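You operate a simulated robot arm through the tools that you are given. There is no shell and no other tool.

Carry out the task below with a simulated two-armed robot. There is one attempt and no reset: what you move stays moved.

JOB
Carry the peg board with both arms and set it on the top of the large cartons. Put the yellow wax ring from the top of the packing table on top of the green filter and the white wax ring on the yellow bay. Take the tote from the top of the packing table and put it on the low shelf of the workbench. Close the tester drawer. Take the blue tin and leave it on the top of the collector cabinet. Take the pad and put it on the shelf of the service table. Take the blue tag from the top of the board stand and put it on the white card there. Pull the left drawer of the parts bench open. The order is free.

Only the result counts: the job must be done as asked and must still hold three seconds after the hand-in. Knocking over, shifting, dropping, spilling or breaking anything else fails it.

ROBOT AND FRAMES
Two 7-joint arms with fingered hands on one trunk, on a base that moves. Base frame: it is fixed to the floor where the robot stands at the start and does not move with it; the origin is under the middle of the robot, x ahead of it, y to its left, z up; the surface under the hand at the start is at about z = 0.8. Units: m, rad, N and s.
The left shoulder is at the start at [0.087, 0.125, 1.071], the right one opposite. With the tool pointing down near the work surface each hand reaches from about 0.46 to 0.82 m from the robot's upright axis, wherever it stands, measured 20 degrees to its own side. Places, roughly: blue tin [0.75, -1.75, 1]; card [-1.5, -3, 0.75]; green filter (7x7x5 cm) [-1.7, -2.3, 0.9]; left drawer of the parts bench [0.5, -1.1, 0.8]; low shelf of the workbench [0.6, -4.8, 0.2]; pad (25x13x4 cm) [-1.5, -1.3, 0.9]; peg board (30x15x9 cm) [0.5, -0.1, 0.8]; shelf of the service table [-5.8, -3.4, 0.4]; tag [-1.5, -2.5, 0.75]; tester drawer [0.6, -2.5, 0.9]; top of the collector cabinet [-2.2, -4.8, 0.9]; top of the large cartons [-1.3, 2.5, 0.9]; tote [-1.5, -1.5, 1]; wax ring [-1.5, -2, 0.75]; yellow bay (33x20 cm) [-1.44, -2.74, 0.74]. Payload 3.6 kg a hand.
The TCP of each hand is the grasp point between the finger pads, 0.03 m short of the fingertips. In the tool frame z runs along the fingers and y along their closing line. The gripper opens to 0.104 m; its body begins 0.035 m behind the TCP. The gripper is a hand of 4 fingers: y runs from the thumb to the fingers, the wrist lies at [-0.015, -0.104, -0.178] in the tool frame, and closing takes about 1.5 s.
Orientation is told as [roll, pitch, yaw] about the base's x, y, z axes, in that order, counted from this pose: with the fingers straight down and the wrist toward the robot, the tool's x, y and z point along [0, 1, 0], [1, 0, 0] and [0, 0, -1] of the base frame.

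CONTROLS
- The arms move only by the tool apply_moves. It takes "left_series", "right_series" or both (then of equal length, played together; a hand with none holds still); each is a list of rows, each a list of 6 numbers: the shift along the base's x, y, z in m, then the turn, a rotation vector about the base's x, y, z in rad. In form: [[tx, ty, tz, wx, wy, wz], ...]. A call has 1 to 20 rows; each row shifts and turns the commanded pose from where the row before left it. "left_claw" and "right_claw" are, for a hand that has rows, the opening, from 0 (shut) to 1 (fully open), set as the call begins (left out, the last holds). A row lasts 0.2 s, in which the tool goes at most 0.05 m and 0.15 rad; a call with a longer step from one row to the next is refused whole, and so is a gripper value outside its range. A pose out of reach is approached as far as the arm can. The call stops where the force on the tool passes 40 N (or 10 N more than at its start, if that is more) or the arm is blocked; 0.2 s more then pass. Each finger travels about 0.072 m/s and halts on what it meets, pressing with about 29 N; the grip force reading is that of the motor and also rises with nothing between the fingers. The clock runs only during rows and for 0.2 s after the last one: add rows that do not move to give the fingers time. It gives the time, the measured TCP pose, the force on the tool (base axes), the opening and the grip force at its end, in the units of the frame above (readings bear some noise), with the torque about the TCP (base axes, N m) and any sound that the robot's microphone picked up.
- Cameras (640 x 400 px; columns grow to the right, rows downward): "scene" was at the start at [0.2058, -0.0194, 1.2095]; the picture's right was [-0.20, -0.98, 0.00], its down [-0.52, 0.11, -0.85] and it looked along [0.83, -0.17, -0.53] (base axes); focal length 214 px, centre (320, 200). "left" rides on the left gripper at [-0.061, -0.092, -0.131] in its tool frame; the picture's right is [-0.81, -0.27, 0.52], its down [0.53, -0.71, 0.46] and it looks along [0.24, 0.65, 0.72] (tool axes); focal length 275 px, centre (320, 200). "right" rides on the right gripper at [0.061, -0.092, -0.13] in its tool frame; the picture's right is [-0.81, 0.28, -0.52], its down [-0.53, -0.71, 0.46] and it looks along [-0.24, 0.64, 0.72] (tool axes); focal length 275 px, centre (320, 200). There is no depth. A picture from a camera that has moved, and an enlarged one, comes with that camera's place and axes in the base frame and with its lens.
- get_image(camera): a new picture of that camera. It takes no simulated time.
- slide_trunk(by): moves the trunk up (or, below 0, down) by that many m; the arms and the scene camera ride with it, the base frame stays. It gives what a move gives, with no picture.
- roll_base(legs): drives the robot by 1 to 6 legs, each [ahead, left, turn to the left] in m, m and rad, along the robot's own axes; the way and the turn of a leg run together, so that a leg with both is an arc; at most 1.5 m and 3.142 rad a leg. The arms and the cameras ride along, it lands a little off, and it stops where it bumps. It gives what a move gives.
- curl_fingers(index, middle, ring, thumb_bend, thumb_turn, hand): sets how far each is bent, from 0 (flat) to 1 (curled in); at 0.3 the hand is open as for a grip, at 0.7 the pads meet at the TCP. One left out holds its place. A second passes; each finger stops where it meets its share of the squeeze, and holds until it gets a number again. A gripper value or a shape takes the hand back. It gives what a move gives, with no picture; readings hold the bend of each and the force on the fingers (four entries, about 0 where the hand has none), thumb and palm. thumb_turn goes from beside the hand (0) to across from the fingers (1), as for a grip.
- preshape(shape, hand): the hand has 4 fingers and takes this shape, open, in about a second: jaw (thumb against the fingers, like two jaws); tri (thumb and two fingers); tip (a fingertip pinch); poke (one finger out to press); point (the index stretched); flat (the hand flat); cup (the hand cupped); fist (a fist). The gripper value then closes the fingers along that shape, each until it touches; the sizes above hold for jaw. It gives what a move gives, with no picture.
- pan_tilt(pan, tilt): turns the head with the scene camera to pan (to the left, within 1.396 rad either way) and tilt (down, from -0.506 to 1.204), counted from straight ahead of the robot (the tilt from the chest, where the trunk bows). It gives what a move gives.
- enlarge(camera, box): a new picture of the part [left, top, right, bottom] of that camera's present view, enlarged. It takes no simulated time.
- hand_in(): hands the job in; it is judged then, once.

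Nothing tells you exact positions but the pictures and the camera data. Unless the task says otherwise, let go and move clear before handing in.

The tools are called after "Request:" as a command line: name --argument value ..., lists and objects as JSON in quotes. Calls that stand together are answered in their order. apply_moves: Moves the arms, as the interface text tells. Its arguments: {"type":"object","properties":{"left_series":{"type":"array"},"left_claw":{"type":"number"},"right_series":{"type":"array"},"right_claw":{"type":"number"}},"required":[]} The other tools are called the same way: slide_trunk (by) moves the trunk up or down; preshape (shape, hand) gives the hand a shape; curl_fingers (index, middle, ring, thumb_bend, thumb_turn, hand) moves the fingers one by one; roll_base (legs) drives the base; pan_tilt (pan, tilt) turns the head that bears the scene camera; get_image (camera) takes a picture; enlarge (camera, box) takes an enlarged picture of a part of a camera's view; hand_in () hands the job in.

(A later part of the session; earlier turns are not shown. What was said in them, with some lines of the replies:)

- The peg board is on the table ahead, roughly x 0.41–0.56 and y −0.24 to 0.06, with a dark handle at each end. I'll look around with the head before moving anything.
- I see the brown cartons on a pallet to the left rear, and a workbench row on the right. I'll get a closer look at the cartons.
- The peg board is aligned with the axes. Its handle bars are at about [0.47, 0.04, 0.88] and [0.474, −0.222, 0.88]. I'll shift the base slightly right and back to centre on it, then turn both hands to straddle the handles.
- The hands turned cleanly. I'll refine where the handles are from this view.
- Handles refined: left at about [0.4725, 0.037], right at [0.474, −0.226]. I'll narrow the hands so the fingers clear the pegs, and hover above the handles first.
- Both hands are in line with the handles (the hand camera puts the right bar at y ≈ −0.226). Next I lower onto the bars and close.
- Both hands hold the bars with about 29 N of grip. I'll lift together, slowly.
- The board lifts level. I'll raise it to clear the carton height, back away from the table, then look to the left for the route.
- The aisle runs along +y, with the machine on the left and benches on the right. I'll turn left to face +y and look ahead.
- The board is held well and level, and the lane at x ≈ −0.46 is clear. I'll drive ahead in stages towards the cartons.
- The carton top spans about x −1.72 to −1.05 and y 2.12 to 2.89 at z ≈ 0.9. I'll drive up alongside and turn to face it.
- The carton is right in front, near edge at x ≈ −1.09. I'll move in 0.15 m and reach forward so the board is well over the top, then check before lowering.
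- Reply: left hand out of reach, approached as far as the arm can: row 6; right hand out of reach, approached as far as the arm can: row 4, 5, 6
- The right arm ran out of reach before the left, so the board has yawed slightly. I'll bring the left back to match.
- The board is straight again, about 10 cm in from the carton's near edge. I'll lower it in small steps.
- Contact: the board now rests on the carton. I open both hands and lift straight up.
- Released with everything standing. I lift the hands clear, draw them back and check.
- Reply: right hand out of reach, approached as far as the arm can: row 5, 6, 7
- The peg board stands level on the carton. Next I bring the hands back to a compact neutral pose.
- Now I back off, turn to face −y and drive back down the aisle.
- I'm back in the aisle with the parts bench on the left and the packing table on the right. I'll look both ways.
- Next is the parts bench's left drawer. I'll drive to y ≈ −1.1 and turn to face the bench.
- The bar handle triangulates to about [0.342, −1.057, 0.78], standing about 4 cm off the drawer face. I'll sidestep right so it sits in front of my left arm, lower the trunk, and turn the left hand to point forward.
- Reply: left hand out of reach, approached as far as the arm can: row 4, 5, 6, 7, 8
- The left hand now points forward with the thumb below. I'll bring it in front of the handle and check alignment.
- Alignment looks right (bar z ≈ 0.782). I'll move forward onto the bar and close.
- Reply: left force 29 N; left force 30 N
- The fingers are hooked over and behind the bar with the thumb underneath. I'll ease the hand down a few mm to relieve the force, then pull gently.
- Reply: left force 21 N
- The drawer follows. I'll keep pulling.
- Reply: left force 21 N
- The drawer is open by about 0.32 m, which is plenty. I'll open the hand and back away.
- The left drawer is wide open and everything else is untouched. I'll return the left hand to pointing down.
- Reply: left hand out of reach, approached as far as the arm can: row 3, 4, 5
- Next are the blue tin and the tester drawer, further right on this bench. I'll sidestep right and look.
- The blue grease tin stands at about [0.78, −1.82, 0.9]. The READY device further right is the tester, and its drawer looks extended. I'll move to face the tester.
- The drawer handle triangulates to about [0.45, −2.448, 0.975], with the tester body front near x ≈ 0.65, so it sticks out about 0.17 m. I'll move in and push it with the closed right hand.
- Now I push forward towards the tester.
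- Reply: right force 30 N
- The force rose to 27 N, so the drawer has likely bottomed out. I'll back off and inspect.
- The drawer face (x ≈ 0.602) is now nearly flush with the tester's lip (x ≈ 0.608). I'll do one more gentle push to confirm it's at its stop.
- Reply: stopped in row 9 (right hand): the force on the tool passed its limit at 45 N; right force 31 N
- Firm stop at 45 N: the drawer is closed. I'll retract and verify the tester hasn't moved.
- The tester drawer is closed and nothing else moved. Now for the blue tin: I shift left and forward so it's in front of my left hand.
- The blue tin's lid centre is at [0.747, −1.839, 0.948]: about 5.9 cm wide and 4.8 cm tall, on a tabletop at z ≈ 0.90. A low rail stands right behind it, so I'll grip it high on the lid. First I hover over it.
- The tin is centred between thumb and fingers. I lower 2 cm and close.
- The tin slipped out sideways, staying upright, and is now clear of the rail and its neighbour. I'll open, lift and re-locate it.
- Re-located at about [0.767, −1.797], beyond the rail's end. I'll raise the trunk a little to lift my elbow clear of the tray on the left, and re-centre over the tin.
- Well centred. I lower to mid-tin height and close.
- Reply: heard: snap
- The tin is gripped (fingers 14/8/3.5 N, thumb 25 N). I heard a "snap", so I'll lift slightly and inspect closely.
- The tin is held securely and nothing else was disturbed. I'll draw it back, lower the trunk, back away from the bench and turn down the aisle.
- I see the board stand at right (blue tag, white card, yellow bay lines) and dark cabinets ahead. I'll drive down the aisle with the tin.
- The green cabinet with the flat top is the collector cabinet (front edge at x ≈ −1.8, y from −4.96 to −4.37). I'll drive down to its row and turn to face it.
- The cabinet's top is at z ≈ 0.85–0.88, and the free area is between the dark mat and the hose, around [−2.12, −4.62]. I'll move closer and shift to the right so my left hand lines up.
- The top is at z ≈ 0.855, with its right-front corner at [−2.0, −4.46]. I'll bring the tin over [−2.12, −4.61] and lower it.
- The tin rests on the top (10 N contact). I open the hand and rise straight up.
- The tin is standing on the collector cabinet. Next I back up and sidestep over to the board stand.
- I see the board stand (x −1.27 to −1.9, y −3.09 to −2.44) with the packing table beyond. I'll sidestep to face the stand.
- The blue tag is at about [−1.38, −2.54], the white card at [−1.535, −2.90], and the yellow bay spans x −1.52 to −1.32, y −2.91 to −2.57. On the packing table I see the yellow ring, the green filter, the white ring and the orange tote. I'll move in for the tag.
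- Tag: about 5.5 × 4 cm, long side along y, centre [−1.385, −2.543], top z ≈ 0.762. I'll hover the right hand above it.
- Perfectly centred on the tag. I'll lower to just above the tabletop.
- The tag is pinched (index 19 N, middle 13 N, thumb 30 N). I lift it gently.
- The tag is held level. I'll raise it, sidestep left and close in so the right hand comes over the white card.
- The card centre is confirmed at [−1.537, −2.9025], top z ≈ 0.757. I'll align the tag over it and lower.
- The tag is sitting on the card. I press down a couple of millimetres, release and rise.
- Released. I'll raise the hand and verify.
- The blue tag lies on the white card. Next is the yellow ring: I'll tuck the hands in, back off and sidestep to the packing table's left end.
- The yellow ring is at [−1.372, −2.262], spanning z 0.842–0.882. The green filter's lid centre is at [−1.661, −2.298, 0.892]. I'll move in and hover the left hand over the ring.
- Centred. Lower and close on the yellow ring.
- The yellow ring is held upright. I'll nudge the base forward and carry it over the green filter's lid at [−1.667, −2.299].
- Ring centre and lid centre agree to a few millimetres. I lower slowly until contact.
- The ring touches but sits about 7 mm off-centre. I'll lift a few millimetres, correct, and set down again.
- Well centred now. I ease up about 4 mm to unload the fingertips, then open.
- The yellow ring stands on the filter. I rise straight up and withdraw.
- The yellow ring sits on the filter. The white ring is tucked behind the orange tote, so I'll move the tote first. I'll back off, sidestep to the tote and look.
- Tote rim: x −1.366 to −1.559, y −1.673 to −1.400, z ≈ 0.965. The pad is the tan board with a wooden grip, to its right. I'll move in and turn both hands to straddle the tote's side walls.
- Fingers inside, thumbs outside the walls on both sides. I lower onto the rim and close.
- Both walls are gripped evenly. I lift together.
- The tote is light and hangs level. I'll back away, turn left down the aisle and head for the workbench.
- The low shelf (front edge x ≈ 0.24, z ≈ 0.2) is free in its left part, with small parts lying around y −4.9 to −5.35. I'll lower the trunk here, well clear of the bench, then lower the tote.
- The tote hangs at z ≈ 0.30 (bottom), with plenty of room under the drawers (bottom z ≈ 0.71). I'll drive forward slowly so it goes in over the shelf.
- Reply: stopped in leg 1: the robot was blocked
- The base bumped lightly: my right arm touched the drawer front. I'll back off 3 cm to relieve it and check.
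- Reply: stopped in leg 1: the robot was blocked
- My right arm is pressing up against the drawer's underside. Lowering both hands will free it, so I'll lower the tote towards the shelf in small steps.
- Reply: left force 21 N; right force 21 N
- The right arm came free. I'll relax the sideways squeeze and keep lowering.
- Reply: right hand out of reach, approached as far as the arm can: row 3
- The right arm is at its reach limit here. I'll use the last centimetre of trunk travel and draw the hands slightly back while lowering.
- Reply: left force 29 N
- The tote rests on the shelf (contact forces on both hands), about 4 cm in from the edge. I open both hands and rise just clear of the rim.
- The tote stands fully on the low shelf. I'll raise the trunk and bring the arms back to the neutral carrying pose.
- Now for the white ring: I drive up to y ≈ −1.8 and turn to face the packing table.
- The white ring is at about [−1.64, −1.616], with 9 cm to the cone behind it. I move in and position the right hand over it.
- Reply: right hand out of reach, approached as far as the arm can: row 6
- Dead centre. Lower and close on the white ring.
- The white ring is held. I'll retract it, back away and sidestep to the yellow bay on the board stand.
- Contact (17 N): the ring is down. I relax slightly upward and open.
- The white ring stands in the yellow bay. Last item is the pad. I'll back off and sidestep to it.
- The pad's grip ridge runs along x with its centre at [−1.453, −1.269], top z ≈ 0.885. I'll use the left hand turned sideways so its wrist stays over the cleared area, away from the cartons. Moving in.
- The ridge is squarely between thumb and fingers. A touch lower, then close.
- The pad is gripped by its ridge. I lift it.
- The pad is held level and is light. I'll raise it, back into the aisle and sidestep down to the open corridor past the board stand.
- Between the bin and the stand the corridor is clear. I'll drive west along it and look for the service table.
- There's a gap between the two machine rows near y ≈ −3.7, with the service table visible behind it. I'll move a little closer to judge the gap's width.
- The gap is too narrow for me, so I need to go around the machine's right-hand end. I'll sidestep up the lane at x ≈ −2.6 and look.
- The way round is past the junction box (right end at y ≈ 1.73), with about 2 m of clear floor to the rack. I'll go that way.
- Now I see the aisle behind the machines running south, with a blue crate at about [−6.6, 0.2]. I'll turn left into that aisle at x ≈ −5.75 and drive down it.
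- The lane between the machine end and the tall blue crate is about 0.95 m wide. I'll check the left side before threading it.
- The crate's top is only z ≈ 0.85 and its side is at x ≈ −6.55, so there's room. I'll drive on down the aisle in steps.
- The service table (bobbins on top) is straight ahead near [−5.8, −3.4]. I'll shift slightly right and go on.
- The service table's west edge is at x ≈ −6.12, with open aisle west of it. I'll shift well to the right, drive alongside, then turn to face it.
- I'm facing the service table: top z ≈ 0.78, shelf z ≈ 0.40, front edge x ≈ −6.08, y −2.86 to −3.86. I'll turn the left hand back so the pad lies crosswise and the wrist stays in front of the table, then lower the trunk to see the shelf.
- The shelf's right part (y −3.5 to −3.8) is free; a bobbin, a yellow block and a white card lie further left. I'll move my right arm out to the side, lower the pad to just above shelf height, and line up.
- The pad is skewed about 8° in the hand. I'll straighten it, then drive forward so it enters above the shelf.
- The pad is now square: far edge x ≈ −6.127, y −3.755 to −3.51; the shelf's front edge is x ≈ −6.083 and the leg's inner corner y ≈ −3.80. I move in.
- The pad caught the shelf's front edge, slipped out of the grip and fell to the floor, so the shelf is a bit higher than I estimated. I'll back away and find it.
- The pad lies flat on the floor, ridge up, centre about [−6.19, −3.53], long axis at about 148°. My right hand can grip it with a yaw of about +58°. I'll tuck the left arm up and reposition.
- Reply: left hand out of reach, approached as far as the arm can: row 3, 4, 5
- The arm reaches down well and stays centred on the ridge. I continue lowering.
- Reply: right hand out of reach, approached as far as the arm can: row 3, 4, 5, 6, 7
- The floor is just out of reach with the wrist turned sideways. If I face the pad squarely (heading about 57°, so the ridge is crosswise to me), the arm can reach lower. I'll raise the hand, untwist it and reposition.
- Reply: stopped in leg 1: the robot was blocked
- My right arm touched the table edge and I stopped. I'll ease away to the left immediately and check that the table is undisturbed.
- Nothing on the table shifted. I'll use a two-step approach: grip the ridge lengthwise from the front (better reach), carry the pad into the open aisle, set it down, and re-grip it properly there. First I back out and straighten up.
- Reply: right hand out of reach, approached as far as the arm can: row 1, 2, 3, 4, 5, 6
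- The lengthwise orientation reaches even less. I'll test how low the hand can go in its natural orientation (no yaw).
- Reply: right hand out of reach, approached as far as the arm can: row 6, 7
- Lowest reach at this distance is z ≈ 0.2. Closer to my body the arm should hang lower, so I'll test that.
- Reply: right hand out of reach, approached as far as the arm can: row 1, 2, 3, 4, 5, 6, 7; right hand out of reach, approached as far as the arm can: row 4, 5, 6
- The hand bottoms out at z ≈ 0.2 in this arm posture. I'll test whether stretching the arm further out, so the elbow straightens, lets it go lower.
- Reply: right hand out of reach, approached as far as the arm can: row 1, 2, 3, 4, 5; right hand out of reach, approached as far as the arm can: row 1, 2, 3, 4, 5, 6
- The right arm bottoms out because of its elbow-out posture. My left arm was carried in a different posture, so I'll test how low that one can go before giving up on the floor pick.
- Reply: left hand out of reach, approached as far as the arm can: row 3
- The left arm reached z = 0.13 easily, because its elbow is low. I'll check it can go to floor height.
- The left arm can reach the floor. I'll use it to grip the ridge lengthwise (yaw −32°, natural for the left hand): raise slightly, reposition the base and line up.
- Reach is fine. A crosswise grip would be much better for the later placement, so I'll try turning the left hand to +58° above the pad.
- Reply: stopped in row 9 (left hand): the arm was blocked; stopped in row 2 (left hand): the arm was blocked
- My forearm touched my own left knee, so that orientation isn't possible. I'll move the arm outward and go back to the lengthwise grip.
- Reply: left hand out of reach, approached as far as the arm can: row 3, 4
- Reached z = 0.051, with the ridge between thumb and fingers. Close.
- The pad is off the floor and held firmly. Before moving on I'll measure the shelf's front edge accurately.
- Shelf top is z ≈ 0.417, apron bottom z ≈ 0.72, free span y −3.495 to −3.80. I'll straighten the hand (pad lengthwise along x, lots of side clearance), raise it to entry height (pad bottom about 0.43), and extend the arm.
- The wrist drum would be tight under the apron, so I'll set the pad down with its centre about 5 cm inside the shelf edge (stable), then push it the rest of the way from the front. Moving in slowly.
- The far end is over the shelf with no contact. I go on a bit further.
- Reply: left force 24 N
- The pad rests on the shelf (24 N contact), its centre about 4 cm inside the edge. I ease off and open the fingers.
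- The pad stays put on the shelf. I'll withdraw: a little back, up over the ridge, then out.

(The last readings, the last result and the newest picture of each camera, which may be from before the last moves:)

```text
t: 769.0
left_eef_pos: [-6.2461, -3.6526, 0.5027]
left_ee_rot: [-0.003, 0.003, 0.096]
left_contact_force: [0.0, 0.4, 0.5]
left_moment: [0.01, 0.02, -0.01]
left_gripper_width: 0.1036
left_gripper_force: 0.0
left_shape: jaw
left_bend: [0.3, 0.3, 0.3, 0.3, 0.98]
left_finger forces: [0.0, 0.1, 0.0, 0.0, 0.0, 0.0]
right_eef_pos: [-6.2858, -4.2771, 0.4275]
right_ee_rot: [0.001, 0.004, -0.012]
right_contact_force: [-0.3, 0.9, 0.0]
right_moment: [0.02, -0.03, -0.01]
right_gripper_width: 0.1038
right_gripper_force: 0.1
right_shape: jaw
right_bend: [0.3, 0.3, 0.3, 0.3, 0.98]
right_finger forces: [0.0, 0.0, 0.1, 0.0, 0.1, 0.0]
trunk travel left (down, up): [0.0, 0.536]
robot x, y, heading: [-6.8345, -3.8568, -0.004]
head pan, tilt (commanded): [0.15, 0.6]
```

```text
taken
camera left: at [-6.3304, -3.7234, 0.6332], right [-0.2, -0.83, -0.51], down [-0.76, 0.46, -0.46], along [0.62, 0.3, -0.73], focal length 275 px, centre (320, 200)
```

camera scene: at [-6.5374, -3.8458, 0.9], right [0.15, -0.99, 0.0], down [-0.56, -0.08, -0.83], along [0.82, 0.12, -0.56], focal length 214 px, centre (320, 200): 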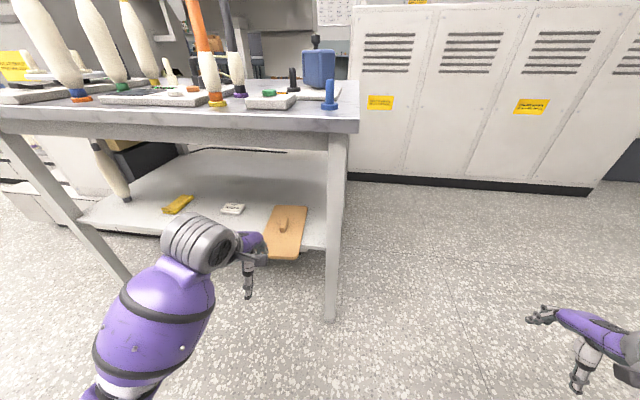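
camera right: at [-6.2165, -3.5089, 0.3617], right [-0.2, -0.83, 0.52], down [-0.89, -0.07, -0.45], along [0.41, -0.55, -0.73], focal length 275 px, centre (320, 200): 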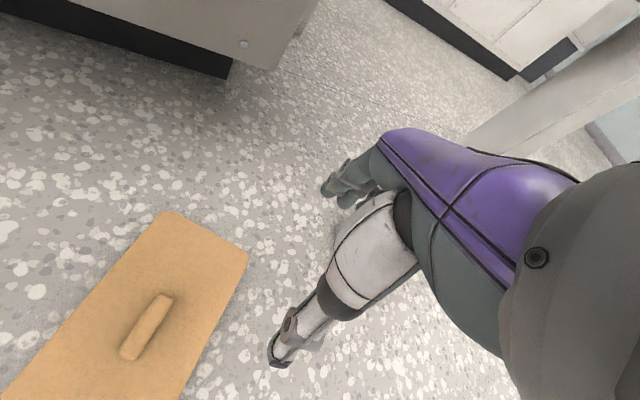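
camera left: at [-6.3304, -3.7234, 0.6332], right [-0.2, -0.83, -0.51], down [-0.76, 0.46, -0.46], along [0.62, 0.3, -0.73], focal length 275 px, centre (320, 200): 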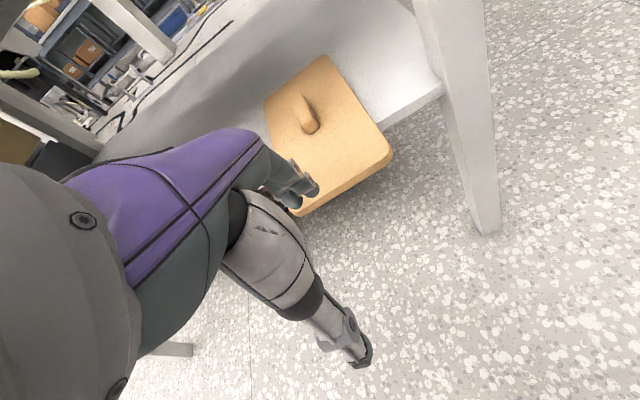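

The pad sits level with its near end overhanging about 8 cm. I'll push it in from the front with the closed left hand at board height.

Request:
apply_moves --left_series '[[0, -0.004, -0.01, 0, 0, -0.048], [0, -0.004, -0.01, 0, 0, -0.048], [0, -0.004, -0.01, 0, 0, 0], [0, -0.002, -0.01, 0, 0, 0], [0, 0, -0.01, 0, 0, 0], [0, 0, 0, 0, 0, 0], [0, 0, 0, 0, 0, 0], [0, 0, 0, 0, 0, 0]]' --left_claw 0.0

Request:
get_image --camera "left"

Request:
enlarge --camera "scene" --box '[200, 190, 360, 310]'

```text
t: 770.9
left_eef_pos: [-6.2451, -3.6665, 0.4542]
left_ee_rot: [-0.004, 0.002, 0.001]
left_contact_force: [0.0, 0.0, 0.0]
left_moment: [-0.01, 0.02, -0.03]
left_gripper_width: 0.0
left_gripper_force: 28.6
left_shape: jaw
left_bend: [0.7, 0.7, 0.7, 0.47, 1.0]
left_finger forces: [0.0, 0.1, 0.0, 0.0, 0.0, 0.1]
right_eef_pos: [-6.2852, -4.2767, 0.4264]
right_ee_rot: [0.0, 0.005, -0.012]
right_contact_force: [0.0, -0.3, -0.4]
right_moment: [0.0, 0.01, -0.01]
right_gripper_width: 0.1036
right_gripper_force: 0.1
right_shape: jaw
right_bend: [0.3, 0.3, 0.3, 0.3, 0.98]
right_finger forces: [0.0, 0.0, 0.0, 0.0, 0.1, 0.0]
trunk travel left (down, up): [0.0, 0.536]
robot x, y, heading: [-6.835, -3.8579, -0.006]
head pan, tilt (commanded): [0.15, 0.6]
```

```text
taken
camera left: at [-6.3364, -3.7286, 0.5832], right [-0.28, -0.81, -0.51], down [-0.71, 0.53, -0.46], along [0.64, 0.24, -0.73], focal length 275 px, centre (320, 200)
```

left: 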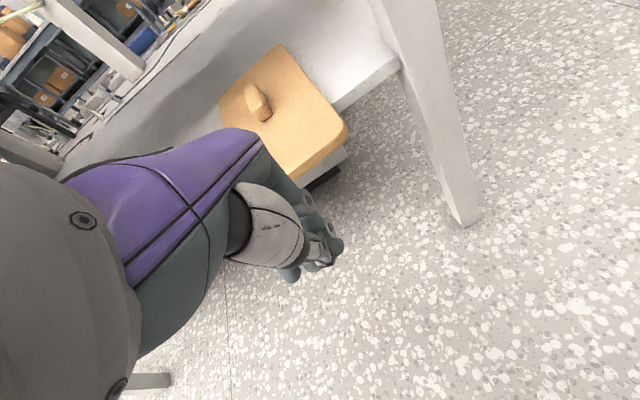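

```text
3.33 times, centred on (280, 250) of scene
camera zoom: at [-6.5374, -3.8458, 0.9], right [0.15, -0.99, 0.0], down [-0.56, -0.08, -0.83], along [0.82, 0.12, -0.56], focal length 715 px, centre (453, 33)
```

zoom: 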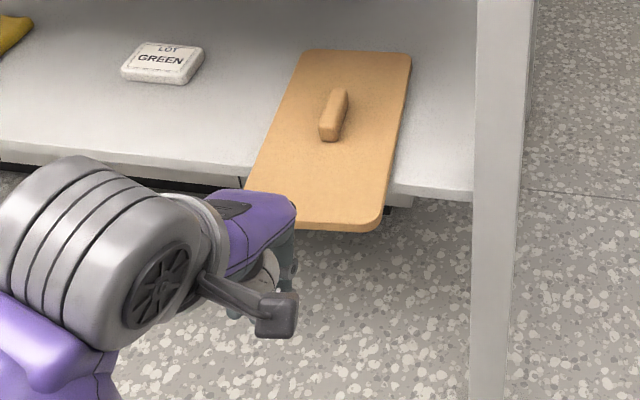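

Request:
apply_moves --left_series '[[0.015, 0, 0, 0, 0, 0], [0.015, 0, 0, 0, 0, 0], [0.015, 0, 0, 0, 0, 0], [0.015, 0, 0, 0, 0, 0], [0.012, 0, 0, 0, 0, 0], [0.012, 0, 0, 0, 0, 0]]'

Request:
enlarge --camera "scene" --box '[200, 190, 360, 310]'

Request:
get_image --camera "left"

```text
t: 772.2
left_eef_pos: [-6.1611, -3.6684, 0.4528]
left_ee_rot: [-0.004, 0.001, -0.001]
left_contact_force: [0.0, 0.9, 0.4]
left_moment: [0.0, -0.04, -0.02]
left_gripper_width: 0.0002
left_gripper_force: 28.4
left_shape: jaw
left_bend: [0.7, 0.7, 0.7, 0.47, 1.0]
left_finger forces: [0.0, 0.1, 0.0, 0.1, 0.1, 0.1]
right_eef_pos: [-6.2843, -4.2773, 0.4266]
right_ee_rot: [0.001, 0.004, -0.012]
right_contact_force: [0.2, 0.3, -0.4]
right_moment: [0.01, -0.02, 0.02]
right_gripper_width: 0.1036
right_gripper_force: 0.1
right_shape: jaw
right_bend: [0.3, 0.3, 0.3, 0.3, 0.98]
right_finger forces: [0.0, 0.0, 0.0, 0.0, 0.1, 0.0]
trunk travel left (down, up): [0.0, 0.536]
robot x, y, heading: [-6.8331, -3.8561, -0.005]
head pan, tilt (commanded): [0.15, 0.6]
```

```text
3.33 times, centred on (280, 250) of scene
camera zoom: at [-6.5374, -3.8458, 0.9], right [0.15, -0.99, 0.0], down [-0.56, -0.08, -0.83], along [0.82, 0.12, -0.56], focal length 715 px, centre (453, 33)
```

zoom: 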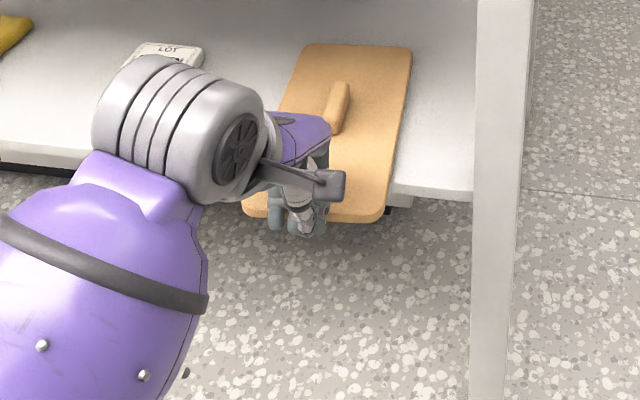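

```text
taken
camera left: at [-6.2526, -3.7293, 0.5832], right [-0.28, -0.81, -0.51], down [-0.71, 0.53, -0.46], along [0.64, 0.24, -0.73], focal length 275 px, centre (320, 200)
```

left: 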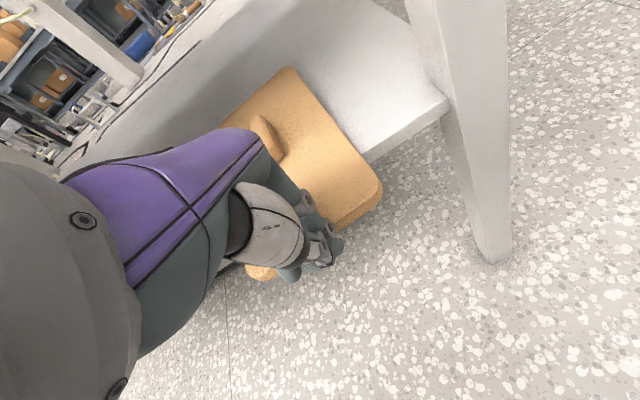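

Request:
apply_moves --left_series '[[0.012, -0.001, 0, 0, 0, 0], [0.012, -0.001, 0, 0, 0, 0], [0.012, -0.001, 0, 0, 0, 0], [0.012, 0, 0, 0, 0, 0], [0.01, 0, 0, 0, 0, 0]]'

Request:
enlarge --camera "scene" --box '[200, 190, 360, 310]'

Request:
get_image --camera "left"

```text
t: 773.5
left_eef_pos: [-6.1033, -3.6696, 0.453]
left_ee_rot: [-0.003, 0.001, -0.001]
left_contact_force: [-0.8, -1.3, 0.1]
left_moment: [0.0, -0.04, 0.0]
left_gripper_width: 0.0004
left_gripper_force: 28.7
left_shape: jaw
left_bend: [0.7, 0.7, 0.7, 0.47, 1.0]
left_finger forces: [0.1, 0.0, 0.0, 0.1, 0.0, 0.0]
right_eef_pos: [-6.2857, -4.2763, 0.4269]
right_ee_rot: [-0.001, 0.004, -0.013]
right_contact_force: [-0.1, 0.4, 0.4]
right_moment: [-0.02, -0.01, -0.01]
right_gripper_width: 0.1036
right_gripper_force: 0.1
right_shape: jaw
right_bend: [0.3, 0.3, 0.3, 0.3, 0.98]
right_finger forces: [0.0, 0.0, 0.0, 0.0, 0.0, 0.0]
trunk travel left (down, up): [0.0, 0.536]
robot x, y, heading: [-6.8285, -3.8575, -0.002]
head pan, tilt (commanded): [0.15, 0.6]
```

```text
3.33 times, centred on (280, 250) of scene
camera zoom: at [-6.5374, -3.8458, 0.9], right [0.15, -0.99, 0.0], down [-0.56, -0.08, -0.83], along [0.82, 0.12, -0.56], focal length 715 px, centre (453, 33)
```

zoom: 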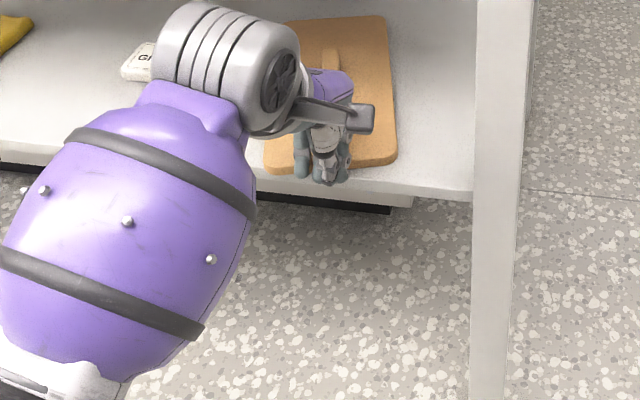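

```text
taken
camera left: at [-6.1942, -3.732, 0.5835], right [-0.28, -0.81, -0.51], down [-0.71, 0.53, -0.46], along [0.64, 0.24, -0.73], focal length 275 px, centre (320, 200)
```

left: 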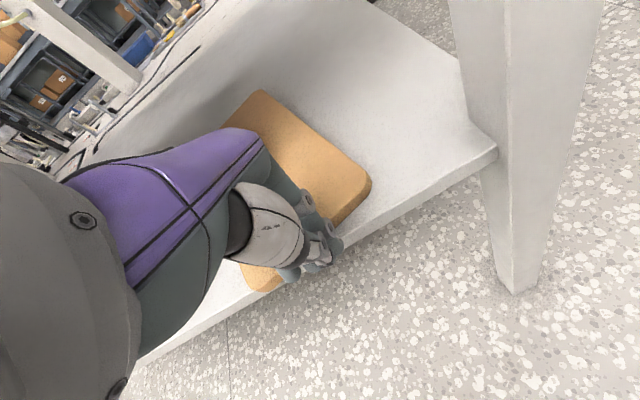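

The pad is now fully on the shelf. I'll push 2 cm more for margin, then withdraw.

Request:
apply_moves --left_series '[[0.01, 0, 0, 0, 0, 0], [0.01, 0, 0, 0, 0, 0], [0, 0, 0, 0, 0, 0]]'

Request:
apply_moves --left_series '[[-0.02, 0, 0, 0, 0, 0], [-0.03, 0, 0.005, 0, 0, 0], [-0.03, 0, 0.01, 0, 0, 0], [-0.03, 0, 0.01, 0, 0, 0], [-0.03, 0, 0, 0, 0, 0]]'

Request:
roll_base --legs '[[-0.35, 0.0, 0.0]]'

Request:
pan_tilt --pan 0.2 --tilt 0.45

Request:
get_image --camera "scene"

Request:
enlarge --camera "scene" --box '[200, 120, 440, 270]'

```text
t: 774.2
left_eef_pos: [-6.0829, -3.6708, 0.4535]
left_ee_rot: [-0.004, 0.002, 0.0]
left_contact_force: [-0.6, 0.3, 0.4]
left_moment: [0.0, 0.03, -0.01]
left_gripper_width: 0.0003
left_gripper_force: 29.3
left_shape: jaw
left_bend: [0.7, 0.7, 0.7, 0.47, 1.0]
left_finger forces: [0.0, 0.0, 0.1, 0.0, 0.1, 0.0]
right_eef_pos: [-6.2863, -4.2764, 0.4269]
right_ee_rot: [0.0, 0.002, -0.013]
right_contact_force: [0.3, 0.0, 0.2]
right_moment: [-0.03, 0.01, -0.01]
right_gripper_width: 0.1037
right_gripper_force: 0.1
right_shape: jaw
right_bend: [0.3, 0.3, 0.3, 0.3, 0.98]
right_finger forces: [0.0, 0.0, 0.1, 0.1, 0.0, 0.0]
trunk travel left (down, up): [0.0, 0.536]
robot x, y, heading: [-6.8303, -3.8555, 0.003]
head pan, tilt (commanded): [0.15, 0.6]
```

```text
t: 775.5
left_eef_pos: [-6.2247, -3.6715, 0.4777]
left_ee_rot: [-0.003, 0.002, -0.001]
left_contact_force: [-0.2, 0.5, -0.4]
left_moment: [0.04, 0.01, -0.02]
left_gripper_width: 0.0001
left_gripper_force: 29.2
left_shape: jaw
left_bend: [0.7, 0.7, 0.7, 0.47, 1.0]
left_finger forces: [0.0, 0.0, 0.0, 0.0, 0.1, 0.0]
right_eef_pos: [-6.2853, -4.2781, 0.4262]
right_ee_rot: [0.0, 0.005, -0.011]
right_contact_force: [0.1, 0.4, -0.2]
right_moment: [-0.04, 0.01, 0.03]
right_gripper_width: 0.1038
right_gripper_force: 0.1
right_shape: jaw
right_bend: [0.3, 0.3, 0.3, 0.3, 0.98]
right_finger forces: [0.1, 0.0, 0.0, 0.0, 0.1, 0.0]
trunk travel left (down, up): [0.0, 0.536]
robot x, y, heading: [-6.8329, -3.8594, -0.004]
head pan, tilt (commanded): [0.15, 0.6]
```

```text
t: 777.7
left_eef_pos: [-6.5755, -3.6699, 0.4781]
left_ee_rot: [-0.002, 0.001, -0.001]
left_contact_force: [-0.2, 0.4, 0.7]
left_moment: [-0.02, 0.0, 0.04]
left_gripper_width: 0.0
left_gripper_force: 28.8
left_shape: jaw
left_bend: [0.7, 0.7, 0.7, 0.47, 1.0]
left_finger forces: [0.1, 0.0, 0.0, 0.0, 0.1, 0.0]
right_eef_pos: [-6.6395, -4.2773, 0.4271]
right_ee_rot: [-0.001, 0.003, -0.014]
right_contact_force: [-0.9, -0.3, 0.6]
right_moment: [-0.01, 0.03, 0.04]
right_gripper_width: 0.1039
right_gripper_force: 0.1
right_shape: jaw
right_bend: [0.3, 0.3, 0.3, 0.3, 0.98]
right_finger forces: [0.1, 0.0, 0.1, 0.1, 0.0, 0.1]
trunk travel left (down, up): [0.0, 0.536]
robot x, y, heading: [-7.1793, -3.8535, -0.007]
head pan, tilt (commanded): [0.15, 0.6]
```

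```text
t: 778.4
left_eef_pos: [-6.575, -3.6705, 0.4774]
left_ee_rot: [-0.004, 0.002, -0.003]
left_contact_force: [-0.2, 1.2, 0.3]
left_moment: [-0.02, -0.03, 0.02]
left_gripper_width: 0.0003
left_gripper_force: 29.0
left_shape: jaw
left_bend: [0.7, 0.7, 0.7, 0.47, 1.0]
left_finger forces: [0.0, 0.1, 0.0, 0.0, 0.1, 0.1]
right_eef_pos: [-6.6396, -4.2772, 0.4263]
right_ee_rot: [0.0, 0.003, -0.014]
right_contact_force: [0.2, 0.9, -0.2]
right_moment: [0.02, 0.02, -0.03]
right_gripper_width: 0.1038
right_gripper_force: 0.1
right_shape: jaw
right_bend: [0.3, 0.3, 0.3, 0.3, 0.98]
right_finger forces: [0.0, 0.0, 0.0, 0.0, 0.0, 0.0]
trunk travel left (down, up): [0.0, 0.536]
robot x, y, heading: [-7.1832, -3.8556, -0.003]
head pan, tilt (commanded): [0.201, 0.45]
```

```text
taken
camera scene: at [-6.8866, -3.8398, 0.9135], right [0.19, -0.98, 0.0], down [-0.43, -0.08, -0.9], along [0.88, 0.17, -0.44], focal length 214 px, centre (320, 200)
```

scene: 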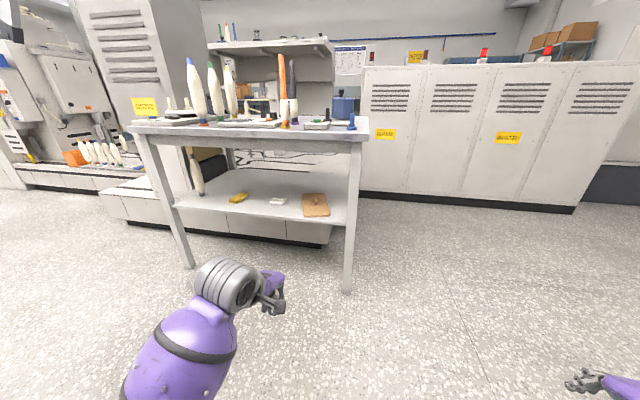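

```text
2.67 times, centred on (320, 195) of scene
camera zoom: at [-6.8866, -3.8398, 0.9135], right [0.19, -0.98, 0.0], down [-0.43, -0.08, -0.9], along [0.88, 0.17, -0.44], focal length 572 px, centre (320, 213)
```

zoom: 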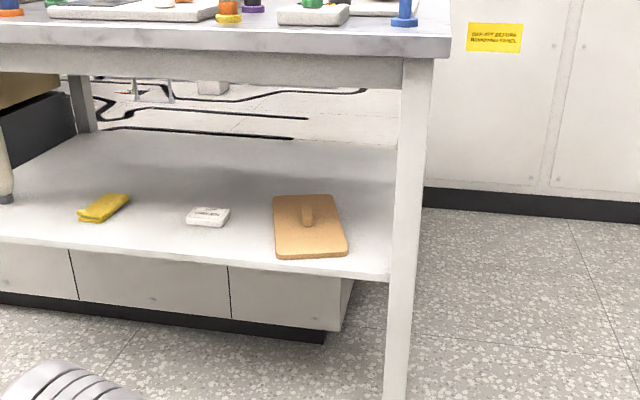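

The pad lies flat on the service table's shelf, the table's items are undisturbed, and both hands are empty and clear. The checks I made after each step, and in later views of the board stand, packing table and tester, showed everything else still in place, so I'm handing in.

Request:
hand_in

```text
The job is handed in.
```

I finished every part of the job and handed it in. I don't have the verdict yet.

| Task | Result |
|---|---|
| Peg board | Carried with both arms and set down level on the large cartons; the pegs are still standing |
| Yellow wax ring | Standing on top of the green filter |
| White wax ring | Standing inside the yellow bay |
| Tote | On the low shelf of the workbench, about 4 cm in from the front edge |
| Tester drawer | Pushed to its stop, and the tester itself did not move |
| Blue tin | Upright on top of the collector cabinet |
| Pad | Flat on the shelf of the service table, fully on it |
| Blue tag | Lying on the white card on the board stand |
| Left drawer of the parts bench | Open by about 0.32 m |

Four things went less smoothly and might count against the result:
- **Pad dropped:** it caught the service table shelf's front edge on the first try and fell to the floor. I picked it up with the left hand, set it partly on the shelf and pushed it the rest of the way in. It looked undamaged.
- **Snap heard:** the microphone picked up a "snap" when I gripped the blue tin. I found no damage or displaced object, but I don't know what caused it.
- **Tin slipped first:** on my first attempt the tin slid a few centimetres along the bench, still upright. The tins next to it didn't move.
- **Arm bumps:** my right arm touched a workbench drawer front and later the edge of the service table. Nothing looked moved afterwards.

I did not go back to re-check the peg board, tin, tote or open drawer just before handing in; each was last checked when I placed it.
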